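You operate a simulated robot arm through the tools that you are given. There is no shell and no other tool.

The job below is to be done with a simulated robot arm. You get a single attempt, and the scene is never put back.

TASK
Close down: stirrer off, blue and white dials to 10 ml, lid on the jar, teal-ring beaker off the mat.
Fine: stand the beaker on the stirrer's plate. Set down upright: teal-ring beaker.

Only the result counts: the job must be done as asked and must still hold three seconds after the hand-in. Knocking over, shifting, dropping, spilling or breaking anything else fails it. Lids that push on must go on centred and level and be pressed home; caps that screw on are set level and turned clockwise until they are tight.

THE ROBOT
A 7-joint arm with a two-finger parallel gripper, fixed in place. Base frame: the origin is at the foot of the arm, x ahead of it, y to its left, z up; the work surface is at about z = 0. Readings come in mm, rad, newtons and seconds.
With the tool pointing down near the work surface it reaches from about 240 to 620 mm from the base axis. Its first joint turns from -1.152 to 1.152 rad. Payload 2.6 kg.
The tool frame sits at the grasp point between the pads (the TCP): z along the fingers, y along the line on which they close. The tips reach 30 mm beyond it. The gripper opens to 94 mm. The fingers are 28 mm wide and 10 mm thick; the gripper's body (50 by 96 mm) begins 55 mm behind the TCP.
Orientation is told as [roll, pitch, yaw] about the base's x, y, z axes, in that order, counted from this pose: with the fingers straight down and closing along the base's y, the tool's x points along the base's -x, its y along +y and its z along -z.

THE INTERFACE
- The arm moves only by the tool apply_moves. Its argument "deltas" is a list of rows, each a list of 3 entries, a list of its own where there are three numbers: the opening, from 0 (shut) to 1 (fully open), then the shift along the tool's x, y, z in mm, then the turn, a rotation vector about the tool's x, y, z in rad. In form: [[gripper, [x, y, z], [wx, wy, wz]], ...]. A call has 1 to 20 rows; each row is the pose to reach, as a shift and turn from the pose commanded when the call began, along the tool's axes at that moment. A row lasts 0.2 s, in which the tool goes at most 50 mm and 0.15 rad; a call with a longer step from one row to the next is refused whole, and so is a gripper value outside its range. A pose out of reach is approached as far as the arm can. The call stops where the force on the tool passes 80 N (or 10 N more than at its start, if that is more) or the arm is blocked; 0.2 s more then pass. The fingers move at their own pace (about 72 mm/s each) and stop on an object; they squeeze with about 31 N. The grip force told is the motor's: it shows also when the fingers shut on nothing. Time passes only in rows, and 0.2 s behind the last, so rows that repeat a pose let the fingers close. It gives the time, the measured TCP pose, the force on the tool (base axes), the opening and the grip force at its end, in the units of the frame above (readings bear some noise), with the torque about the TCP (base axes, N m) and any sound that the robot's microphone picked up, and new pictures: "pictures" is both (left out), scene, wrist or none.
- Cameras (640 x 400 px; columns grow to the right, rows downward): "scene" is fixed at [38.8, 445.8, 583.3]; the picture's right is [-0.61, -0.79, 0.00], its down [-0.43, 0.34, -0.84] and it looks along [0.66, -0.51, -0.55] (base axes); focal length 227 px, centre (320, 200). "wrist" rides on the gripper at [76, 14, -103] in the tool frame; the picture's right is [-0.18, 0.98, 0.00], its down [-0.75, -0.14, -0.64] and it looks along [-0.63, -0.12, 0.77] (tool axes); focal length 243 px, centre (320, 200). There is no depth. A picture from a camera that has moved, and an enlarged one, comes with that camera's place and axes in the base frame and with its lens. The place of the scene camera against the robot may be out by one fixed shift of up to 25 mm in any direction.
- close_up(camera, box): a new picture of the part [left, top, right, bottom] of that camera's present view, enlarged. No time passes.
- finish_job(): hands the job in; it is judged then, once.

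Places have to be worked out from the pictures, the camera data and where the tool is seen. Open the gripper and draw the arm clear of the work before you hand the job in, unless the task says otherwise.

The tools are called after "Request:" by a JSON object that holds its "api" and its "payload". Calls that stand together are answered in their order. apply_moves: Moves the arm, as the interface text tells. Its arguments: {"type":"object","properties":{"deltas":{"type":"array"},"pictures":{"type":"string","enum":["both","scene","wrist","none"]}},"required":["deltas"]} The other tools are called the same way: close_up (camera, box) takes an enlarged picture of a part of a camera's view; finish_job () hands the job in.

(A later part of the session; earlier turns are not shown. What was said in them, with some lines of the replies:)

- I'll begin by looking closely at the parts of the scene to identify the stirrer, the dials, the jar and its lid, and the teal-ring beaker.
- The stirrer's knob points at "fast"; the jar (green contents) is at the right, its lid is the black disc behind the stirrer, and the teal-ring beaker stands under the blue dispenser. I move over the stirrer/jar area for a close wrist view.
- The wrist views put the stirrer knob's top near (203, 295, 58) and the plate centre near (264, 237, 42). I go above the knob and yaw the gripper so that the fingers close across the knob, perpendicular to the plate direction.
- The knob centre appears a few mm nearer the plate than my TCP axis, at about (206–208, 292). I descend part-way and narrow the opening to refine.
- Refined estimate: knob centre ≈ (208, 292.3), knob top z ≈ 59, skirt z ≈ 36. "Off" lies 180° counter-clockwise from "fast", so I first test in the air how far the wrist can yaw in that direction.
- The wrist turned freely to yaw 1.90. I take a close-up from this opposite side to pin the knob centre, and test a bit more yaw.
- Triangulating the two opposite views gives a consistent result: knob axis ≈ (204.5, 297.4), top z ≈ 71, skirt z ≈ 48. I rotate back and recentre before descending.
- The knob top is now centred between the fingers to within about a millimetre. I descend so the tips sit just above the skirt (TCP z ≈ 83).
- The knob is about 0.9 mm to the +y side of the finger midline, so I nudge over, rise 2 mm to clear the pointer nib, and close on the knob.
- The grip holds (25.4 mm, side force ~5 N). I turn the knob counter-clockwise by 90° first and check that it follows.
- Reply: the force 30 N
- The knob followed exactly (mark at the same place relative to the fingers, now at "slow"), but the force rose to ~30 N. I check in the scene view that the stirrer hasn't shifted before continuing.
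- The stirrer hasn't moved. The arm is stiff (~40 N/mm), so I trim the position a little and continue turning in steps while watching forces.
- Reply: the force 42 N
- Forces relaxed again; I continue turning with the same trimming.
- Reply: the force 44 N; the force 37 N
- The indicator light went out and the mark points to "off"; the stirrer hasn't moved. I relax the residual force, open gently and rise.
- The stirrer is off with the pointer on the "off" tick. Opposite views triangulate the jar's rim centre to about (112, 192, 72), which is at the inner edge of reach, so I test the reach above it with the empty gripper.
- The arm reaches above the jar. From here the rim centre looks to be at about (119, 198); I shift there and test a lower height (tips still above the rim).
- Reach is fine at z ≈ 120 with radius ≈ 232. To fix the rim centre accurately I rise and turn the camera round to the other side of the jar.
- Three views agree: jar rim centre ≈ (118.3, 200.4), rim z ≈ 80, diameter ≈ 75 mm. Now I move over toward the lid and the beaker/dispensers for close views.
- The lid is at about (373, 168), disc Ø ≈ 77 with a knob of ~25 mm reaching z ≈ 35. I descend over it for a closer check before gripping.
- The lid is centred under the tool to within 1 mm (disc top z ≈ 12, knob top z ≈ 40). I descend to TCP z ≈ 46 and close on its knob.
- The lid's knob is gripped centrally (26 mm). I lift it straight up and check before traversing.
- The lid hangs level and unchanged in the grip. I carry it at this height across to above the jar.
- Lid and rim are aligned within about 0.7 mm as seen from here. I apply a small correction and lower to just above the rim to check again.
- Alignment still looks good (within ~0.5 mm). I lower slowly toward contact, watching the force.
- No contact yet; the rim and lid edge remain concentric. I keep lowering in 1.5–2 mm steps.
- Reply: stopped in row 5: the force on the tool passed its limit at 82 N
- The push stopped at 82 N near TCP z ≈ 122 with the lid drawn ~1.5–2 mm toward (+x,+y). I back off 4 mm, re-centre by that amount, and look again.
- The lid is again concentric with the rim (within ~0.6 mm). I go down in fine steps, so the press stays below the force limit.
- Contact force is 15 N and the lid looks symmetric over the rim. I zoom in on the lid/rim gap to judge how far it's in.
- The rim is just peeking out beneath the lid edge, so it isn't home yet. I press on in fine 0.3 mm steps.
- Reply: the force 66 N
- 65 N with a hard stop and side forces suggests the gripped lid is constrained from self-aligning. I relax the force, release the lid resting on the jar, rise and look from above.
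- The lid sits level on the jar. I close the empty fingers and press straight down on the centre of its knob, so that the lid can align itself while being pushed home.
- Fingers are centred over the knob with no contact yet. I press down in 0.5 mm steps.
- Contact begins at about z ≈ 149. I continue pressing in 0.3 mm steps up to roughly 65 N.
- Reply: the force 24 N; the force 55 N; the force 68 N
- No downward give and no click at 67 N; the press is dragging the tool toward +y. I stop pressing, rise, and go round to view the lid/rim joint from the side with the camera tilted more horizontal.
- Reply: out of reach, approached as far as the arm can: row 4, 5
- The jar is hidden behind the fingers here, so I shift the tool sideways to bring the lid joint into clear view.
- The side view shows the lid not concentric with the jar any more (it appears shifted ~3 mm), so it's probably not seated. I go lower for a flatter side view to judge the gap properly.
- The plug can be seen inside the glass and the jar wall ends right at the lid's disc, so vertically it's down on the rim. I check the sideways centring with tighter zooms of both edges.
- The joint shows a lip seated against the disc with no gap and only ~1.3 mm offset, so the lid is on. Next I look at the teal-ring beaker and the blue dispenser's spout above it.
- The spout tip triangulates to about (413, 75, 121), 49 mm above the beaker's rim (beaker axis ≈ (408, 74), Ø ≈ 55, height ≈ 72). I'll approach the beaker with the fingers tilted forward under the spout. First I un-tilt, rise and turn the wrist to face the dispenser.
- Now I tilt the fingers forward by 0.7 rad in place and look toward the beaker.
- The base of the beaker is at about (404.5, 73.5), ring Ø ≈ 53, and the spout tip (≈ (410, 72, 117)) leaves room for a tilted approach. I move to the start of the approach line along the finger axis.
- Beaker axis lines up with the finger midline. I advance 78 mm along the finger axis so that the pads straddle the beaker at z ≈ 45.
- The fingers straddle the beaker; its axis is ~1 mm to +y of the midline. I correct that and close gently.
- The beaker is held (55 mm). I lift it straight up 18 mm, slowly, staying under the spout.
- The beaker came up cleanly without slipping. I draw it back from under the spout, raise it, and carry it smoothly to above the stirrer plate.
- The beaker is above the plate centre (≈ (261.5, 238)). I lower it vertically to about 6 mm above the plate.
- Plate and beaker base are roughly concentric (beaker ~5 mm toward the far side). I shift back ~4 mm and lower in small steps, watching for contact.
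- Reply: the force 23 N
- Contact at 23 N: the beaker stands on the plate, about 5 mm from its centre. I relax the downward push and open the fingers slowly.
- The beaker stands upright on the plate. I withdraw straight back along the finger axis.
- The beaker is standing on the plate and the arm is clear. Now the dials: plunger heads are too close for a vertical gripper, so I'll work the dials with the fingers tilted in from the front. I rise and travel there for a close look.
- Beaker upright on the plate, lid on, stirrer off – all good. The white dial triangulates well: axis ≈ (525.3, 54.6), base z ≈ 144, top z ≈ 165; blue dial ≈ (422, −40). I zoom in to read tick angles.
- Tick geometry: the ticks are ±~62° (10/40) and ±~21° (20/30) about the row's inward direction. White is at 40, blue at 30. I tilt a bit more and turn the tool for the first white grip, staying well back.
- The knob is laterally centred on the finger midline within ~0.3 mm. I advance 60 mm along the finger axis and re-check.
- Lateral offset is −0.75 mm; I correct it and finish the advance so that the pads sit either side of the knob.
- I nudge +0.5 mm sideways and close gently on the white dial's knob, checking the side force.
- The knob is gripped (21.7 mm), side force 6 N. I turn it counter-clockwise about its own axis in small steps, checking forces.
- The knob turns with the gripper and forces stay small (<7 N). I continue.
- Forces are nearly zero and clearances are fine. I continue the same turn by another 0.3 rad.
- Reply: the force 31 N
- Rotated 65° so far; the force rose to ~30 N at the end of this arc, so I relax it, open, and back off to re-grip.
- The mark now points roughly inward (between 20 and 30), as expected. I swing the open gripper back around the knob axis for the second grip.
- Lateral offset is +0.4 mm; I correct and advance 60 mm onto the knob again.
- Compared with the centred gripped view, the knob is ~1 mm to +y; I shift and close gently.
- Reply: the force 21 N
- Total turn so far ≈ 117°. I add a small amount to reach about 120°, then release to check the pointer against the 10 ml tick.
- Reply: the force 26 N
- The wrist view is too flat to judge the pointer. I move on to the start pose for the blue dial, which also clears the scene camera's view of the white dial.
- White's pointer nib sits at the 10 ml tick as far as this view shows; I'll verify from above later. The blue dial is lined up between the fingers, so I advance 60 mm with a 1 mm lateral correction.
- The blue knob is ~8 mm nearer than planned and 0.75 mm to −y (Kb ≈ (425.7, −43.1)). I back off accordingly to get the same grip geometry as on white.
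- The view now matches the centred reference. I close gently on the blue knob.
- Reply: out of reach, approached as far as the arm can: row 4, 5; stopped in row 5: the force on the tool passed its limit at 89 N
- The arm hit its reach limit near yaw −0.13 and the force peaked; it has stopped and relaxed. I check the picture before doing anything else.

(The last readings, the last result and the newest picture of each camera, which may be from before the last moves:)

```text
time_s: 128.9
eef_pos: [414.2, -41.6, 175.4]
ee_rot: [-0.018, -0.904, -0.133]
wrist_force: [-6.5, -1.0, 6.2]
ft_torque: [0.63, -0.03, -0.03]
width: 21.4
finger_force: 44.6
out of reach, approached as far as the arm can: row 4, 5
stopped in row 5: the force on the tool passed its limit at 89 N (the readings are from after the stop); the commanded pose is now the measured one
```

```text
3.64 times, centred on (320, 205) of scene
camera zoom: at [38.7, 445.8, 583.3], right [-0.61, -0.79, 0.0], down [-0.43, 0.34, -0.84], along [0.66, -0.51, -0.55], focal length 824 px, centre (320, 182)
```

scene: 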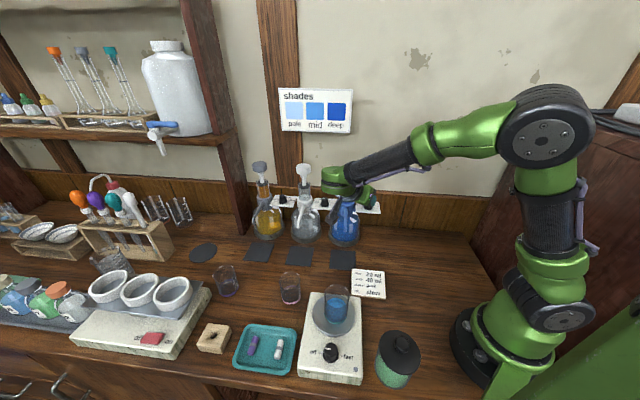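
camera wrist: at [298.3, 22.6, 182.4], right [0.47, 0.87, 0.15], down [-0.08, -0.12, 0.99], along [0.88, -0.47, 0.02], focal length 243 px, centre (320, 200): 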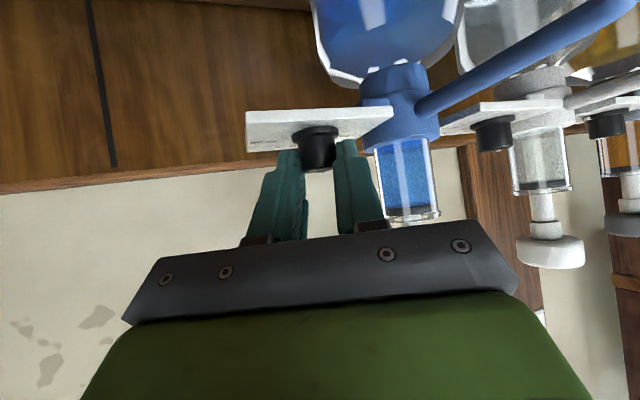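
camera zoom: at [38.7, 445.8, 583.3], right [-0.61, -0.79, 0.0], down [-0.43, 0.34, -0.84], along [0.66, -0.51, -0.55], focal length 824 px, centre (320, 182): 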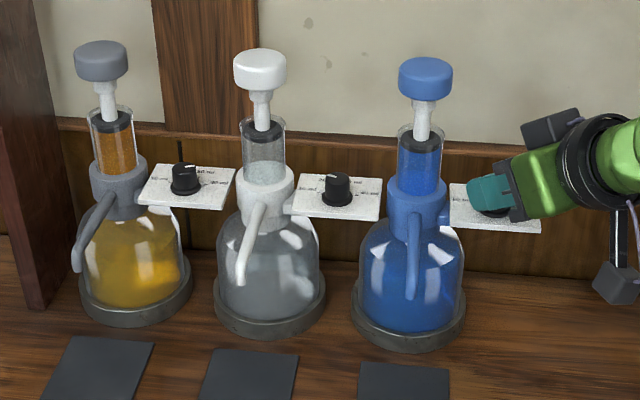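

The dispensers haven't moved. I open, back off, and re-grip from a yaw with more range to finish the last ~20° of the blue dial.

Request:
{"api": "apply_moves", "payload": {"deltas": [[0.1, [0, 0, 0], [0, 0, 0]], [0.25, [0, 0, 0], [0, 0, 0]], [0.4, [0, 0, 0], [0, 0, 0]], [0.46, [0, 0, 0], [0, 0, 0]], [0.46, [0, 0, 0], [0, 0, 0]], [0.46, [0, 0, -20], [0, 0, 0]], [0.46, [0, 0, -40], [0, 0, 0]], [0.46, [0, 0, -60], [0, 0, 0]], [0.46, [0, 0, -60], [0, 0, 0]]], "pictures": "both"}}

Request:
{"api": "close_up", "payload": {"camera": "scene", "box": [350, 192, 382, 216]}}

Request:
{"api": "close_up", "payload": {"camera": "scene", "box": [310, 192, 342, 212]}}

```text
time_s: 130.9
eef_pos: [368.3, -33.2, 212.6]
ee_rot: [-0.019, -0.902, -0.128]
wrist_force: [-1.0, -0.3, 0.4]
ft_torque: [0.0, 0.01, 0.02]
width: 43.2
finger_force: 0.0
camera wrist: at [243.7, -1.1, 217.2], right [0.25, 0.96, 0.13], down [-0.06, -0.12, 0.99], along [0.97, -0.26, 0.02], focal length 243 px, centre (320, 200)
```

scene: 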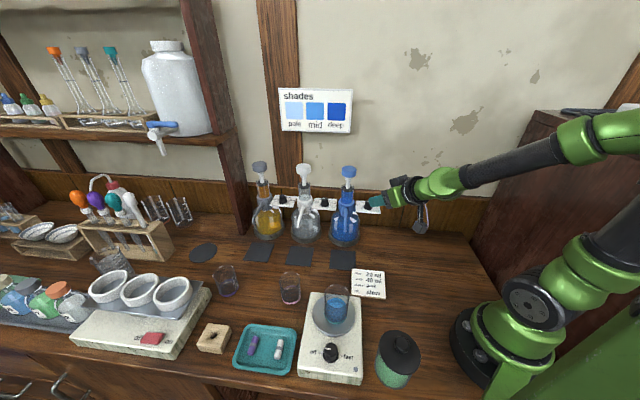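
wrist: 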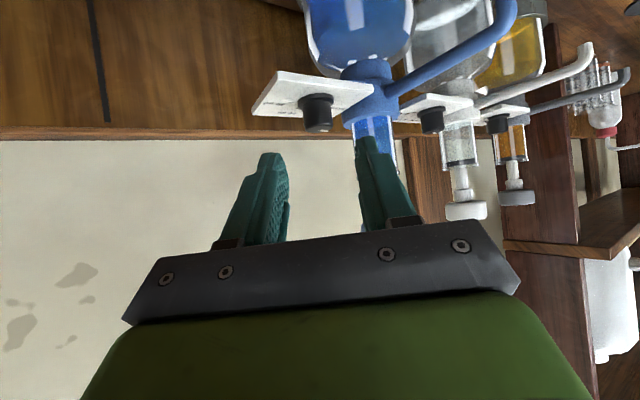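

```text
16.00 times, centred on (366, 204) of scene
camera zoom: at [38.8, 445.8, 583.3], right [-0.61, -0.79, 0.0], down [-0.43, 0.34, -0.84], along [0.66, -0.51, -0.55], focal length 3628 px, centre (-416, 136)
```

zoom: 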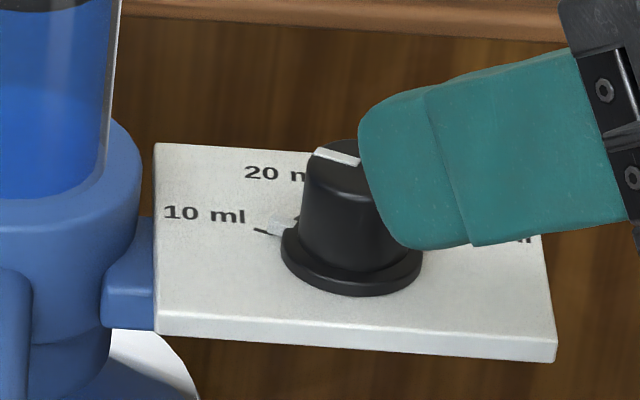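

```text
16.00 times, centred on (326, 202) of scene
camera zoom: at [38.8, 445.8, 583.3], right [-0.61, -0.79, 0.0], down [-0.43, 0.34, -0.84], along [0.66, -0.51, -0.55], focal length 3628 px, centre (224, 168)
```

zoom: 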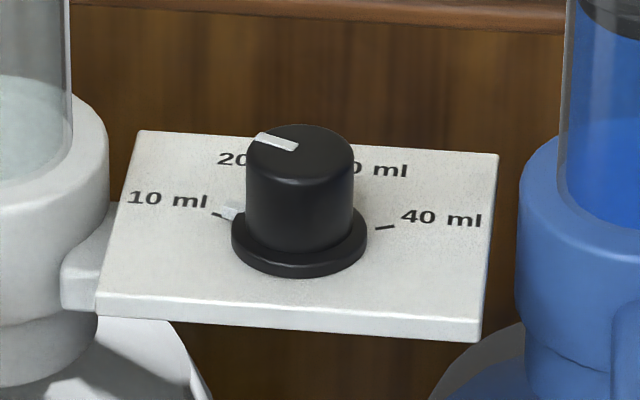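

Both pointers look close to their 10 ml ticks, but this view can't settle a few degrees. I un-tilt and set up a steeper wrist-camera view of the blue dial.

Request:
{"api": "apply_moves", "payload": {"deltas": [[0.46, [-1.2, 7.2, -1.2], [-0.004, 0.15, 0]], [0.46, [-2.4, 14.4, -2.3], [-0.008, 0.3, 0]], [0.46, [-3.6, 21.6, -3.5], [-0.012, 0.45, 0]], [0.46, [-4.8, 28.8, -4.7], [-0.016, 0.6, 0]], [0.46, [-6, 36, -5.8], [-0.02, 0.75, 0]], [0.46, [-7.2, 43.2, -7], [-0.022, 0.9, 0]], [0.46, [-7.2, 43.2, -7], [-0.022, 0.9, 0]]], "pictures": "none"}}

Request:
{"api": "apply_moves", "payload": {"deltas": [[0.46, [0, 0, 0], [0, 0, 0.14]], [0.46, [0, 0, 0], [0, 0, 0.28]], [0.46, [0, 0, 0], [0, 0, 0.42]], [0.46, [0, 0, 0], [0, 0, 0.56]], [0.46, [0, 0, 0], [0, 0, 0.66]], [0.46, [0, 0, 0], [0, 0, 0.66]]], "pictures": "wrist"}}

Request:
{"api": "close_up", "payload": {"camera": "wrist", "box": [260, 120, 380, 220]}}

```text
time_s: 132.5
eef_pos: [235.0, -45.6, 190.8]
ee_rot: [0.031, -0.05, -0.102]
wrist_force: [0.3, -0.3, -0.5]
ft_torque: [-0.02, 0.01, -0.01]
width: 43.1
finger_force: 0.1
out of reach, approached as far as the arm can: row 3, 4, 5, 6, 7
```

```text
time_s: 133.9
eef_pos: [166.5, -129.8, 140.6]
ee_rot: [0.105, -0.085, -0.629]
wrist_force: [0.8, 0.1, -0.1]
ft_torque: [0.0, 0.03, -0.03]
width: 43.3
finger_force: 0.0
out of reach, approached as far as the arm can: row 1, 2, 3, 4, 5, 6
camera wrist: at [100.4, -76.7, 236.8], right [0.72, 0.69, 0.12], down [0.44, -0.58, 0.68], along [0.54, -0.44, -0.72], focal length 243 px, centre (320, 200)
```

wrist: 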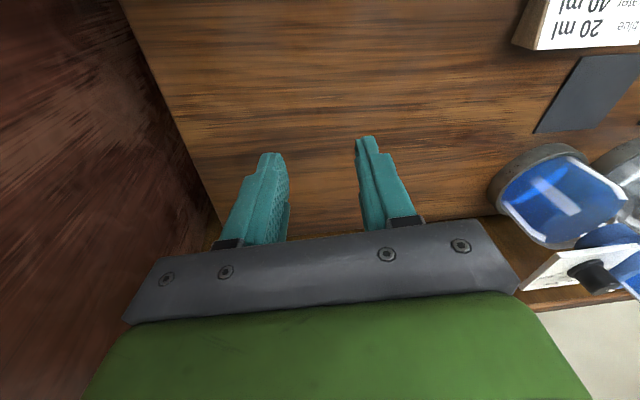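

```text
4.00 times, centred on (320, 170) of wrist
camera zoom: at [100.4, -76.7, 236.8], right [0.72, 0.69, 0.12], down [0.44, -0.58, 0.68], along [0.54, -0.44, -0.72], focal length 970 px, centre (320, 320)
```

zoom: 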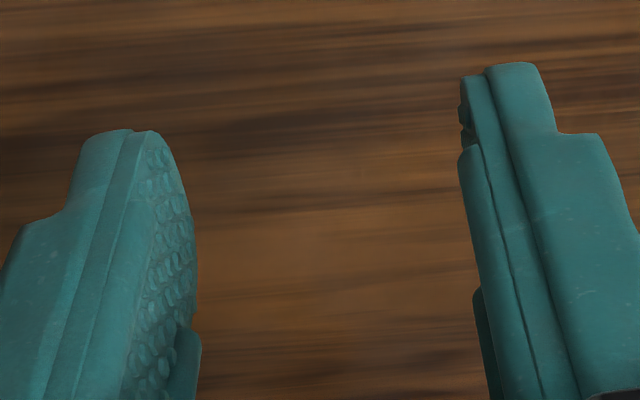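

The un-tilt near the joint limit ran out of reach and the arm wandered to a different place (no contact, force ~0). I look at the scene first before any recovery move.

Request:
{"api": "close_up", "payload": {"camera": "scene", "box": [0, 0, 640, 400]}}

Request:
{"api": "close_up", "payload": {"camera": "scene", "box": [240, 150, 560, 350]}}

```text
1.00 times, centred on (320, 200) of scene (not enlarged: the box is as wide or as high as the picture)
camera zoom: at [38.8, 445.8, 583.3], right [-0.61, -0.79, 0.0], down [-0.43, 0.34, -0.84], along [0.66, -0.51, -0.55], focal length 227 px, centre (320, 200)
```

zoom: 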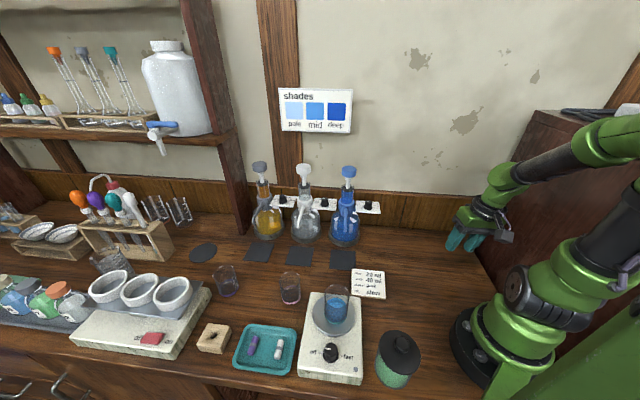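

```text
2.00 times, centred on (400, 250) of scene
camera zoom: at [38.8, 445.8, 583.3], right [-0.61, -0.79, 0.0], down [-0.43, 0.34, -0.84], along [0.66, -0.51, -0.55], focal length 454 px, centre (160, 100)
```

zoom: 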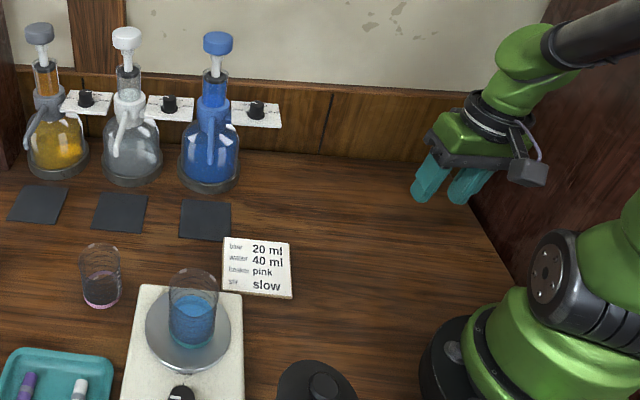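

Everything is intact and the arm is over empty table. Both dials are unobstructed now, so I take close-ups of them.

Request:
{"api": "close_up", "payload": {"camera": "scene", "box": [352, 194, 382, 216]}}

Request:
{"api": "close_up", "payload": {"camera": "scene", "box": [312, 193, 338, 211]}}

Request:
{"api": "close_up", "payload": {"camera": "wrist", "box": [500, 200, 640, 320]}}

```text
16.00 times, centred on (367, 205) of scene
camera zoom: at [38.8, 445.8, 583.3], right [-0.61, -0.79, 0.0], down [-0.43, 0.34, -0.84], along [0.66, -0.51, -0.55], focal length 3628 px, centre (-432, 120)
```

zoom: 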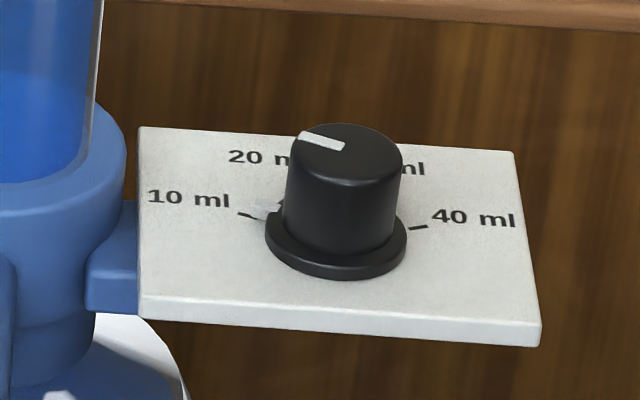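

```text
16.00 times, centred on (325, 202) of scene
camera zoom: at [38.8, 445.8, 583.3], right [-0.61, -0.79, 0.0], down [-0.43, 0.34, -0.84], along [0.66, -0.51, -0.55], focal length 3628 px, centre (240, 168)
```

zoom: 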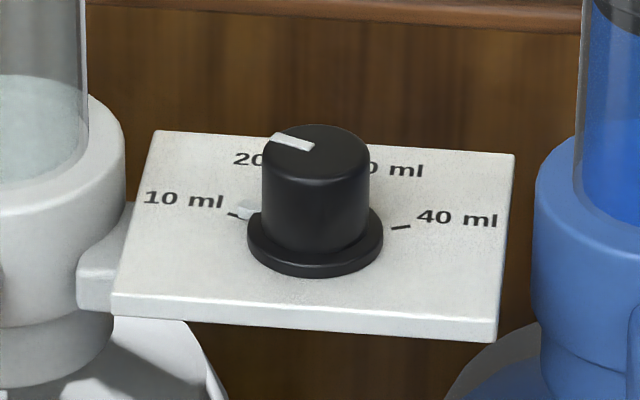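

```text
3.33 times, centred on (570, 260) of wrist
camera zoom: at [100.4, -76.7, 236.8], right [0.72, 0.69, 0.12], down [0.44, -0.58, 0.68], along [0.54, -0.44, -0.72], focal length 809 px, centre (-513, 0)
```

zoom: 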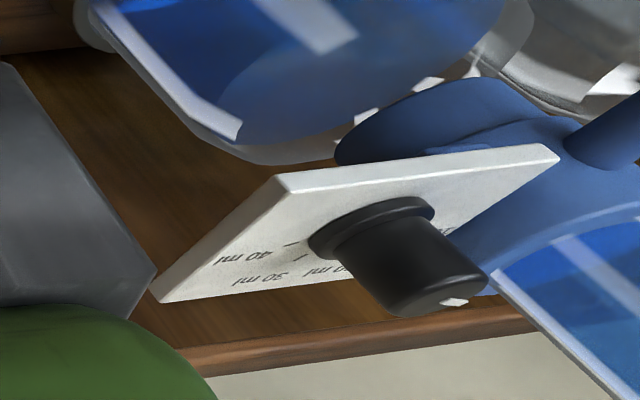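

Request:
{"api": "close_up", "payload": {"camera": "scene", "box": [320, 196, 334, 206]}}

Request:
{"api": "close_up", "payload": {"camera": "scene", "box": [360, 197, 374, 207]}}

Request:
{"api": "close_up", "payload": {"camera": "scene", "box": [284, 194, 298, 204]}}

```text
16.00 times, centred on (327, 201) of scene
camera zoom: at [38.8, 445.8, 583.3], right [-0.61, -0.79, 0.0], down [-0.43, 0.34, -0.84], along [0.66, -0.51, -0.55], focal length 3628 px, centre (208, 184)
```

zoom: 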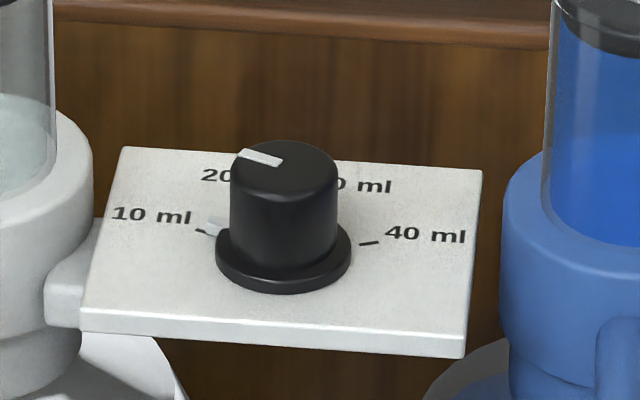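

```text
16.00 times, centred on (367, 202) of scene
camera zoom: at [38.8, 445.8, 583.3], right [-0.61, -0.79, 0.0], down [-0.43, 0.34, -0.84], along [0.66, -0.51, -0.55], focal length 3628 px, centre (-432, 168)
```

zoom: 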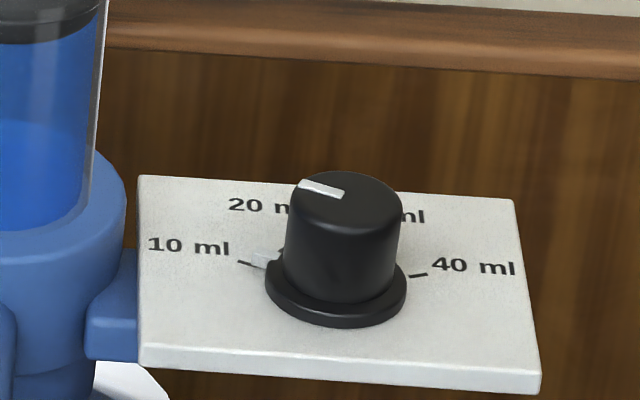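

```text
16.00 times, centred on (291, 199) of scene
camera zoom: at [38.8, 445.8, 583.3], right [-0.61, -0.79, 0.0], down [-0.43, 0.34, -0.84], along [0.66, -0.51, -0.55], focal length 3628 px, centre (784, 216)
```

zoom: 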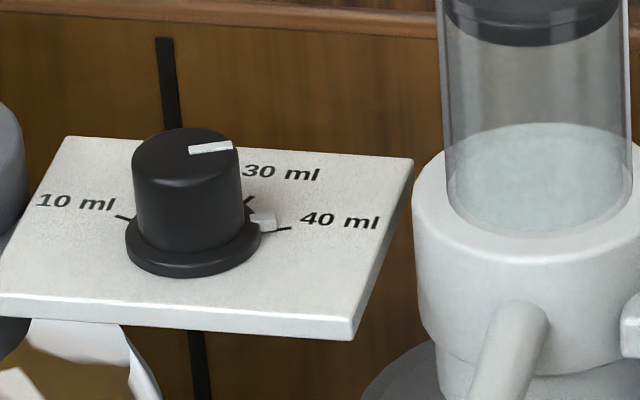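

Both nibs project onto their 10 ml ticks to within about 2–3° (tick spacing ≈ 40°), consistent with the turned angle. I check jar, lid, stirrer and beaker once more.

Request:
{"api": "close_up", "payload": {"camera": "scene", "box": [370, 320, 430, 395]}}

Request:
{"api": "close_up", "payload": {"camera": "scene", "box": [290, 270, 380, 390]}}

Request:
{"api": "close_up", "payload": {"camera": "scene", "box": [180, 150, 400, 300]}}

```text
5.33 times, centred on (400, 358) of scene
camera zoom: at [38.8, 445.8, 583.3], right [-0.61, -0.79, 0.0], down [-0.43, 0.34, -0.84], along [0.66, -0.51, -0.55], focal length 1209 px, centre (-107, -640)
```

zoom: 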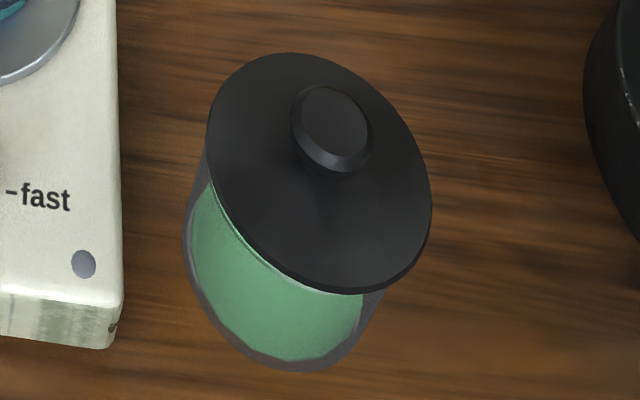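

```text
3.33 times, centred on (335, 330) of scene
camera zoom: at [38.8, 445.8, 583.3], right [-0.61, -0.79, 0.0], down [-0.43, 0.34, -0.84], along [0.66, -0.51, -0.55], focal length 756 px, centre (270, -233)
```

zoom: 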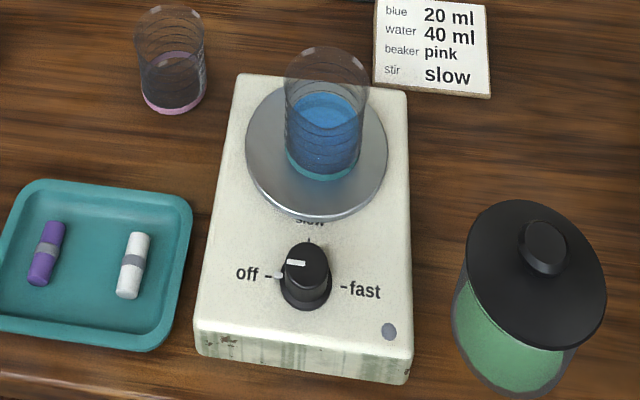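

```text
2.67 times, centred on (290, 225) of scene
camera zoom: at [38.8, 445.8, 583.3], right [-0.61, -0.79, 0.0], down [-0.43, 0.34, -0.84], along [0.66, -0.51, -0.55], focal length 605 px, centre (400, 133)
```

zoom: 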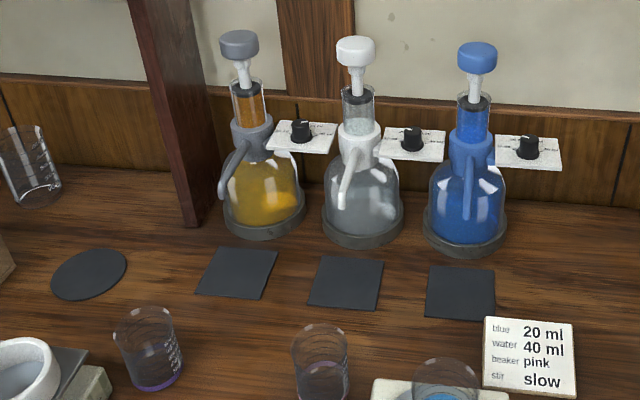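

All items look right: stirrer off (light out), beaker upright on the plate, lid on, both dials at 10 ml. I now just open the gripper fully with one short no-shift row and see how the arm behaves.

Request:
{"api": "apply_moves", "payload": {"deltas": [[1, [0, 0, 0], [0, 0, 0]]], "pictures": "scene"}}

```text
time_s: 134.3
eef_pos: [167.4, -128.7, 139.7]
ee_rot: [0.105, -0.082, -0.628]
wrist_force: [0.5, 1.2, 0.3]
ft_torque: [0.02, 0.01, -0.01]
width: 94.3
finger_force: 0.1
```

scene: 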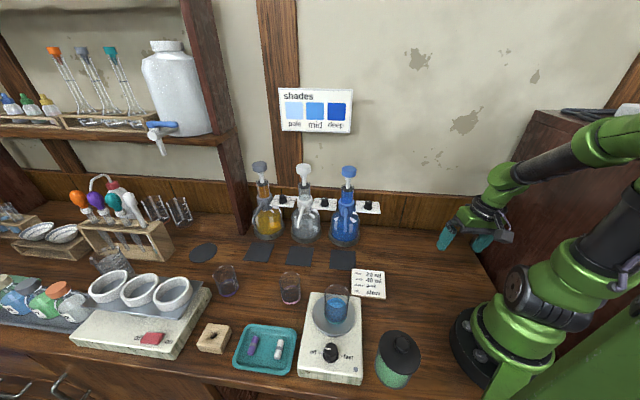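

The arm holds its place and the pose is treated as reachable, so I can recover it normally. I move up and outward over the empty area in small steps.

Request:
{"api": "apply_moves", "payload": {"deltas": [[0.5, [-5, 16, -20], [0, 0, 0]], [0.5, [-10, 32, -40], [0, 0, 0]], [0.5, [-15, 48, -60], [0, 0, 0]], [0.5, [-20, 64, -80], [0, 0, 0]], [0.5, [-20, 64, -80], [0, 0, 0]]], "pictures": "scene"}}

```text
time_s: 135.5
eef_pos: [156.9, -135.6, 169.4]
ee_rot: [0.116, -0.09, -0.622]
wrist_force: [-0.2, -0.6, -0.1]
ft_torque: [-0.02, -0.01, -0.01]
width: 46.8
finger_force: 0.1
out of reach, approached as far as the arm can: row 1, 2, 3, 4, 5
```

scene: 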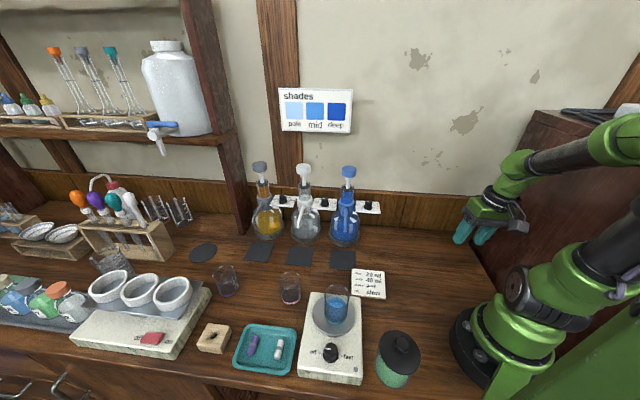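

The arm is stuck against a joint limit with its elbow swung out. I try small exploratory turns in free space to free it, one short step at a time.

Request:
{"api": "apply_moves", "payload": {"deltas": [[0.5, [0, 0, 0], [0, 0, -0.12]], [0.5, [0, 0, 0], [0, 0, -0.24]]], "pictures": "none"}}

```text
time_s: 136.1
eef_pos: [155.8, -134.3, 169.3]
ee_rot: [0.082, -0.105, -0.387]
wrist_force: [-0.3, -0.5, 1.1]
ft_torque: [-0.02, 0.0, 0.0]
width: 47.1
finger_force: 0.1
```

Turning toward positive yaw is reachable. I continue that way and then retry the translation.

Request:
{"api": "apply_moves", "payload": {"deltas": [[0.5, [0, 0, 0], [0, 0, -0.14]], [0.5, [0, 0, 0], [0, 0, -0.28]], [0.5, [0, 0, 0], [0, 0, -0.42]], [0.5, [0, 0, 0], [0, 0, -0.56]], [0.5, [0, 0, 0], [0, 0, -0.7]]], "pictures": "none"}}

```text
time_s: 137.3
eef_pos: [155.1, -135.5, 168.1]
ee_rot: [-0.005, -0.132, 0.317]
wrist_force: [0.1, 0.0, -0.6]
ft_torque: [0.01, -0.02, 0.03]
width: 47.1
finger_force: 0.1
```

Request:
{"api": "apply_moves", "payload": {"deltas": [[0.5, [0, 10, -20], [0, 0, 0]], [0.5, [0, 20, -40], [0, 0, 0]]], "pictures": "scene"}}

```text
time_s: 137.9
eef_pos: [142.5, -119.0, 207.3]
ee_rot: [-0.002, -0.133, 0.315]
wrist_force: [-1.0, -0.4, -0.3]
ft_torque: [0.0, -0.01, 0.0]
width: 47.2
finger_force: 0.0
```

scene: 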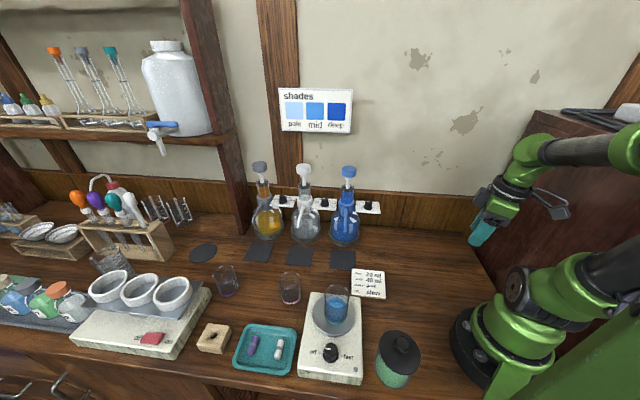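

The arm follows again. I continue up and outward to a comfortable pose, straightening the small tilt.

Request:
{"api": "apply_moves", "payload": {"deltas": [[0.5, [-20, 10, -25], [0, 0.02, 0]], [0.5, [-45, 21, -45], [0, 0.045, 0]], [0.5, [-75, 35, -60], [0, 0.07, 0]], [0.5, [-105, 50, -75], [0, 0.095, 0]], [0.5, [-135, 64, -90], [0, 0.12, 0]], [0.5, [-163, 77, -102], [0, 0.133, 0]], [0.5, [-163, 77, -102], [0, 0.133, 0]]], "pictures": "scene"}}

```text
time_s: 139.5
eef_pos: [254.0, -3.2, 324.4]
ee_rot: [-0.004, -0.003, 0.317]
wrist_force: [-0.2, -1.1, -0.1]
ft_torque: [-0.02, 0.07, 0.03]
width: 47.1
finger_force: 0.0
out of reach, approached as far as the arm can: row 6, 7
```

scene: 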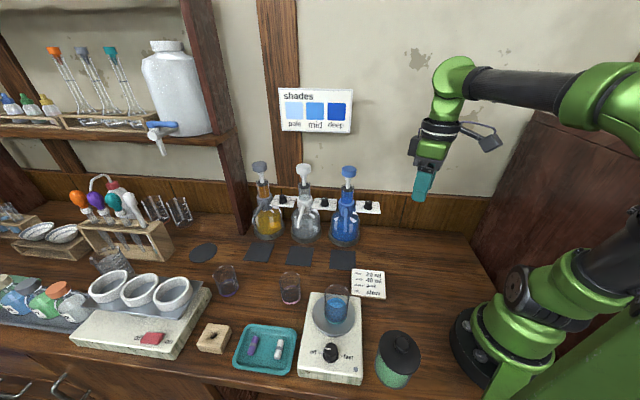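

Request:
{"api": "apply_moves", "payload": {"deltas": [[0.5, [0, 0, 0], [0, 0, -0.14]], [0.5, [0, 0, 0], [0, 0, -0.28]], [0.5, [0, 0, 0], [0, 0, -0.42]], [0.5, [0, 0, 0], [0, 0, -0.56]], [0.5, [0, 0, 0], [0, 0, -0.7]], [0.5, [0, 0, 0], [0, 0, -0.7]]], "pictures": "scene"}}

```text
time_s: 140.9
eef_pos: [254.4, -3.2, 323.1]
ee_rot: [-0.004, 0.005, 1.016]
wrist_force: [-0.2, -0.7, 0.3]
ft_torque: [-0.01, 0.02, 0.01]
width: 47.1
finger_force: 0.1
```

scene: 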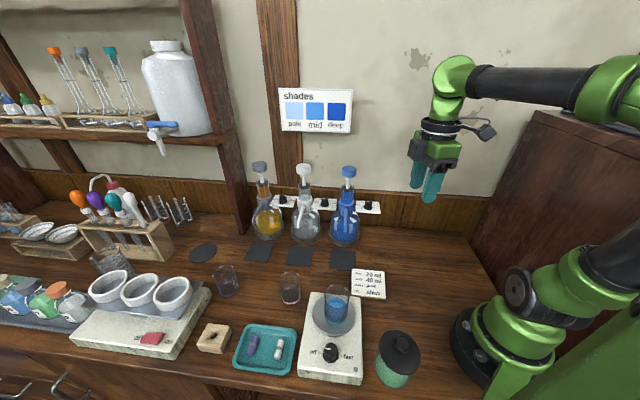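

Request:
{"api": "apply_moves", "payload": {"deltas": [[0.5, [-28, 17, -3], [0, 0, 0]], [0.5, [-56, 35, -6], [0, 0, 0]], [0.5, [-85, 53, -10], [0, 0, 0]], [0.5, [-85, 53, -10], [0, 0, 0]]], "pictures": "scene"}}

```text
time_s: 141.9
eef_pos: [253.6, 97.4, 334.1]
ee_rot: [-0.004, 0.004, 1.017]
wrist_force: [-0.1, 1.3, 0.4]
ft_torque: [-0.02, -0.02, 0.03]
width: 47.0
finger_force: 0.1
```

scene: 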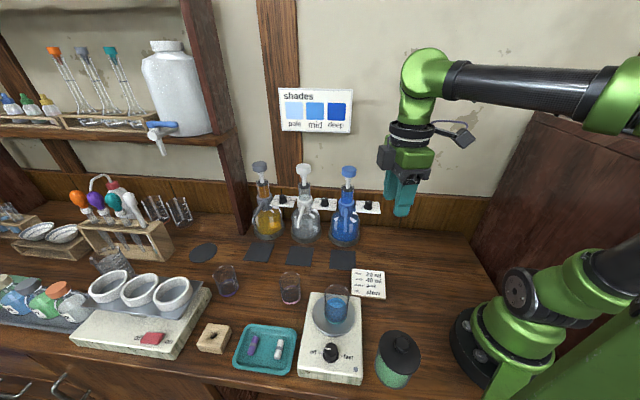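

Request:
{"api": "apply_moves", "payload": {"deltas": [[0.5, [-25, 24, -22], [0, 0, 0]], [0.5, [-50, 49, -44], [0, 0, 0]], [0.5, [-75, 74, -66], [0, 0, 0]], [0.5, [-75, 74, -66], [0, 0, 0]]], "pictures": "both"}}

```text
time_s: 142.9
eef_pos: [234.2, 185.0, 381.2]
ee_rot: [0.008, -0.012, 1.016]
wrist_force: [0.7, -0.1, 1.1]
ft_torque: [-0.01, 0.0, 0.02]
width: 47.0
finger_force: 0.0
out of reach, approached as far as the arm can: row 3, 4
camera wrist: at [182.7, 126.0, 484.1], right [-0.74, 0.67, 0.01], down [0.52, 0.56, 0.65], along [0.43, 0.48, -0.76], focal length 243 px, centre (320, 200)
```

scene: 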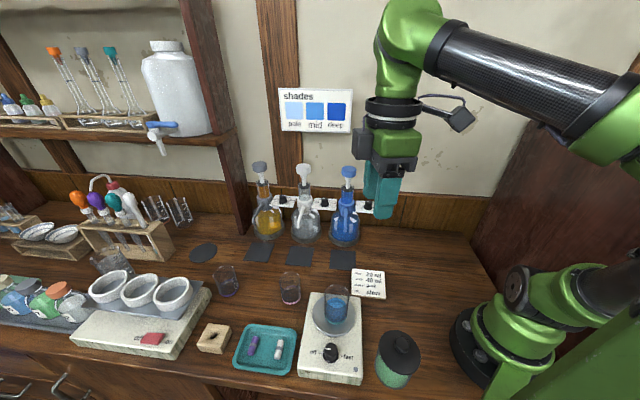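
wrist: 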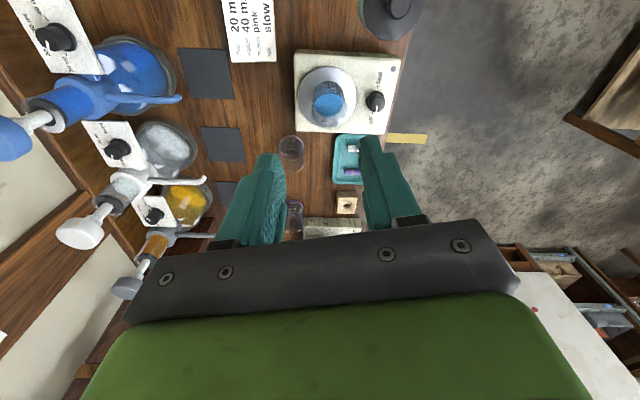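

This high view looks down on everything, including both dials. I take close-ups of the dials and the jar from here.

Request:
{"api": "close_up", "payload": {"camera": "wrist", "box": [100, 130, 140, 160]}}

Request:
{"api": "close_up", "payload": {"camera": "wrist", "box": [35, 22, 75, 52]}}

Request:
{"api": "close_up", "payload": {"camera": "wrist", "box": [340, 0, 430, 56]}}

Request:
{"api": "close_up", "payload": {"camera": "wrist", "box": [290, 50, 400, 140]}}

```text
13.33 times, centred on (120, 145) of wrist
camera zoom: at [182.7, 126.0, 484.1], right [-0.74, 0.67, 0.01], down [0.52, 0.56, 0.65], along [0.43, 0.48, -0.76], focal length 3235 px, centre (2987, 933)
```

zoom: 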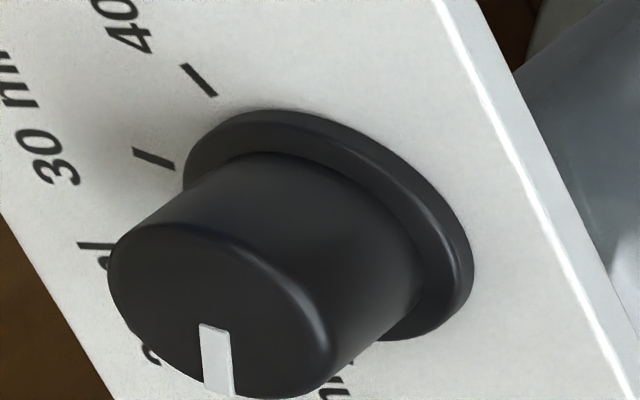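

```text
13.33 times, centred on (55, 37) of wrist
camera zoom: at [182.7, 126.0, 484.1], right [-0.74, 0.67, 0.01], down [0.52, 0.56, 0.65], along [0.43, 0.48, -0.76], focal length 3235 px, centre (3853, 2373)
```

zoom: 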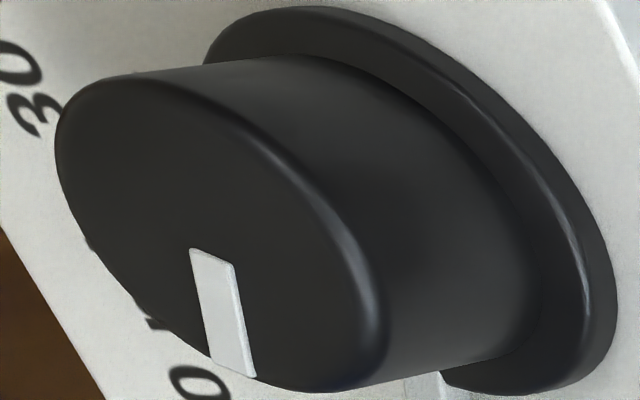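

```text
7.11 times, centred on (385, 28) of wrist
camera zoom: at [182.7, 126.0, 484.1], right [-0.74, 0.67, 0.01], down [0.52, 0.56, 0.65], along [0.43, 0.48, -0.76], focal length 1725 px, centre (-142, 1423)
```

zoom: 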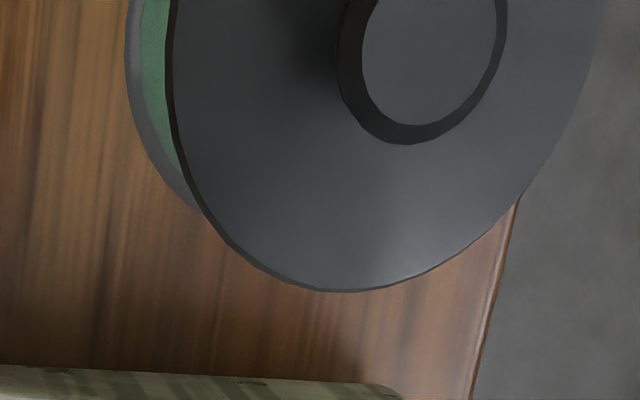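

```text
4.44 times, centred on (345, 95) of wrist
camera zoom: at [182.7, 126.0, 484.1], right [-0.74, 0.67, 0.01], down [0.52, 0.56, 0.65], along [0.43, 0.48, -0.76], focal length 1078 px, centre (209, 667)
```

zoom: 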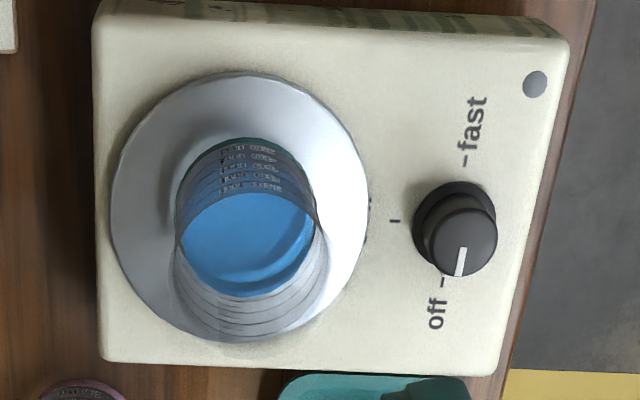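

From above, the white mark lies ~68° and the blue ~67.5° from the inward direction, and tick spacing measures ~45° (10 ml at 67.5°), so both dials are on 10 ml; the stirrer mark is on "off". I open the gripper fully here, high above the bench, and take a last look.

Request:
{"api": "apply_moves", "payload": {"deltas": [[1, [0, 0, -5], [0, 0, 0]], [1, [0, 0, -10], [0, 0, 0]], [1, [0, 0, -10], [0, 0, 0]]], "pictures": "both"}}

Request:
{"api": "close_up", "payload": {"camera": "scene", "box": [290, 240, 450, 395]}}

Request:
{"api": "close_up", "payload": {"camera": "wrist", "box": [320, 0, 440, 80]}}

```text
time_s: 143.7
eef_pos: [235.6, 182.5, 384.0]
ee_rot: [-0.001, -0.002, 1.02]
wrist_force: [-0.8, 0.6, 0.5]
ft_torque: [0.02, 0.02, -0.03]
width: 93.9
finger_force: 0.1
out of reach, approached as far as the arm can: row 1, 2, 3
camera wrist: at [182.3, 124.4, 486.6], right [-0.74, 0.67, 0.0], down [0.51, 0.57, 0.64], along [0.43, 0.48, -0.77], focal length 243 px, centre (320, 200)
```

scene: 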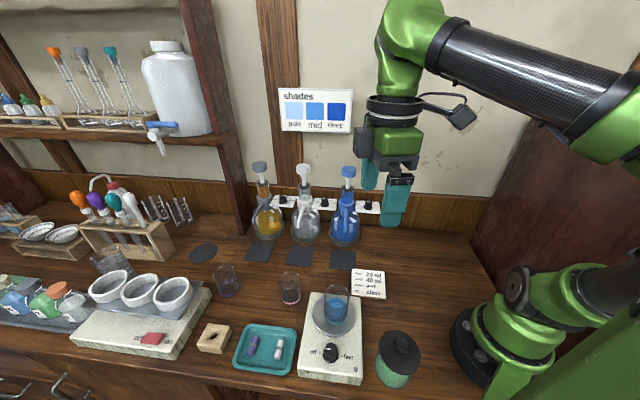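
wrist: 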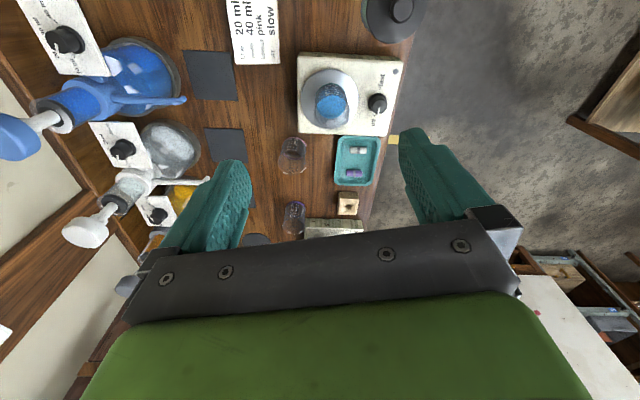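

```text
2.58 times, centred on (370, 318) of scene
camera zoom: at [38.7, 445.4, 583.7], right [-0.61, -0.79, 0.0], down [-0.43, 0.34, -0.84], along [0.66, -0.51, -0.55], focal length 585 px, centre (191, -103)
```

zoom: 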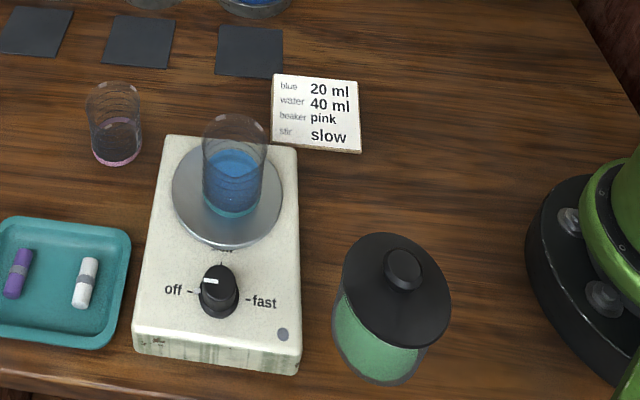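

```text
5.00 times, centred on (380, 40) of wrist
camera zoom: at [182.3, 124.4, 486.6], right [-0.74, 0.67, 0.0], down [0.51, 0.57, 0.64], along [0.43, 0.48, -0.77], focal length 1213 px, centre (20, 1000)
```

zoom: 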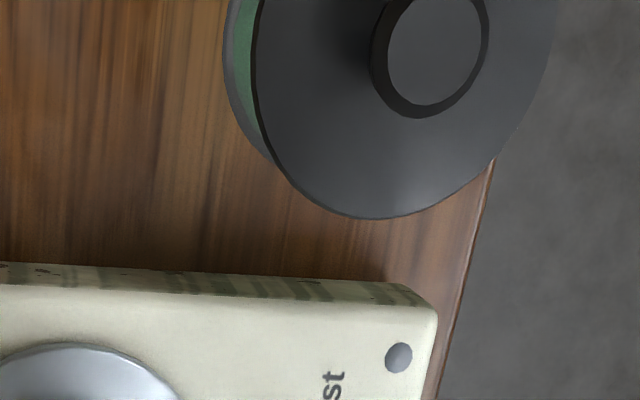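

Stirrer is off, both dials are on 10 ml, and the lid sits level on the jar. The teal-ring beaker stands upright on the plate, nothing else has moved, and the open gripper is well clear. I hand the job in.

Request:
{"api": "finish_job", "payload": {}}

```text
The job is handed in.
```

I've handed the job in. All four parts of the shutdown look done, but two things are less certain: how well the lid is centred and whether it's fully home.

- **Stirrer:** off. The pointer is on the "off" tick and the indicator light went out.
- **Dials:** blue and white both read 10 ml. From above, each mark sat within about 1° of where I placed the 10 ml tick, and the ticks are about 45° apart.
- **Lid:** on the jar and level, with no visible gap at the rim. I pressed it with about 67–82 N and it stopped hard, but I heard no click. It sits roughly 2 mm off centre, because it slid slightly while I was pressing, and I didn't re-centre it. The jar may have moved about 1 mm at the same time.
- **Teal-ring beaker:** off the mat and standing upright on the stirrer's plate, about 5 mm from its centre. I saw no spill.

Two moves didn't go as planned:
- **Blue dial:** the arm hit its reach limit on the last part of the turn and the force briefly reached 89 N. The blue dispenser hadn't moved when I checked it against earlier pictures.
- **Arm wandering:** afterwards the arm drifted over an empty part of the table. The readings showed no contact, and I brought it back.

Nothing else appears to have moved, and the open gripper was well above the bench at hand-in.
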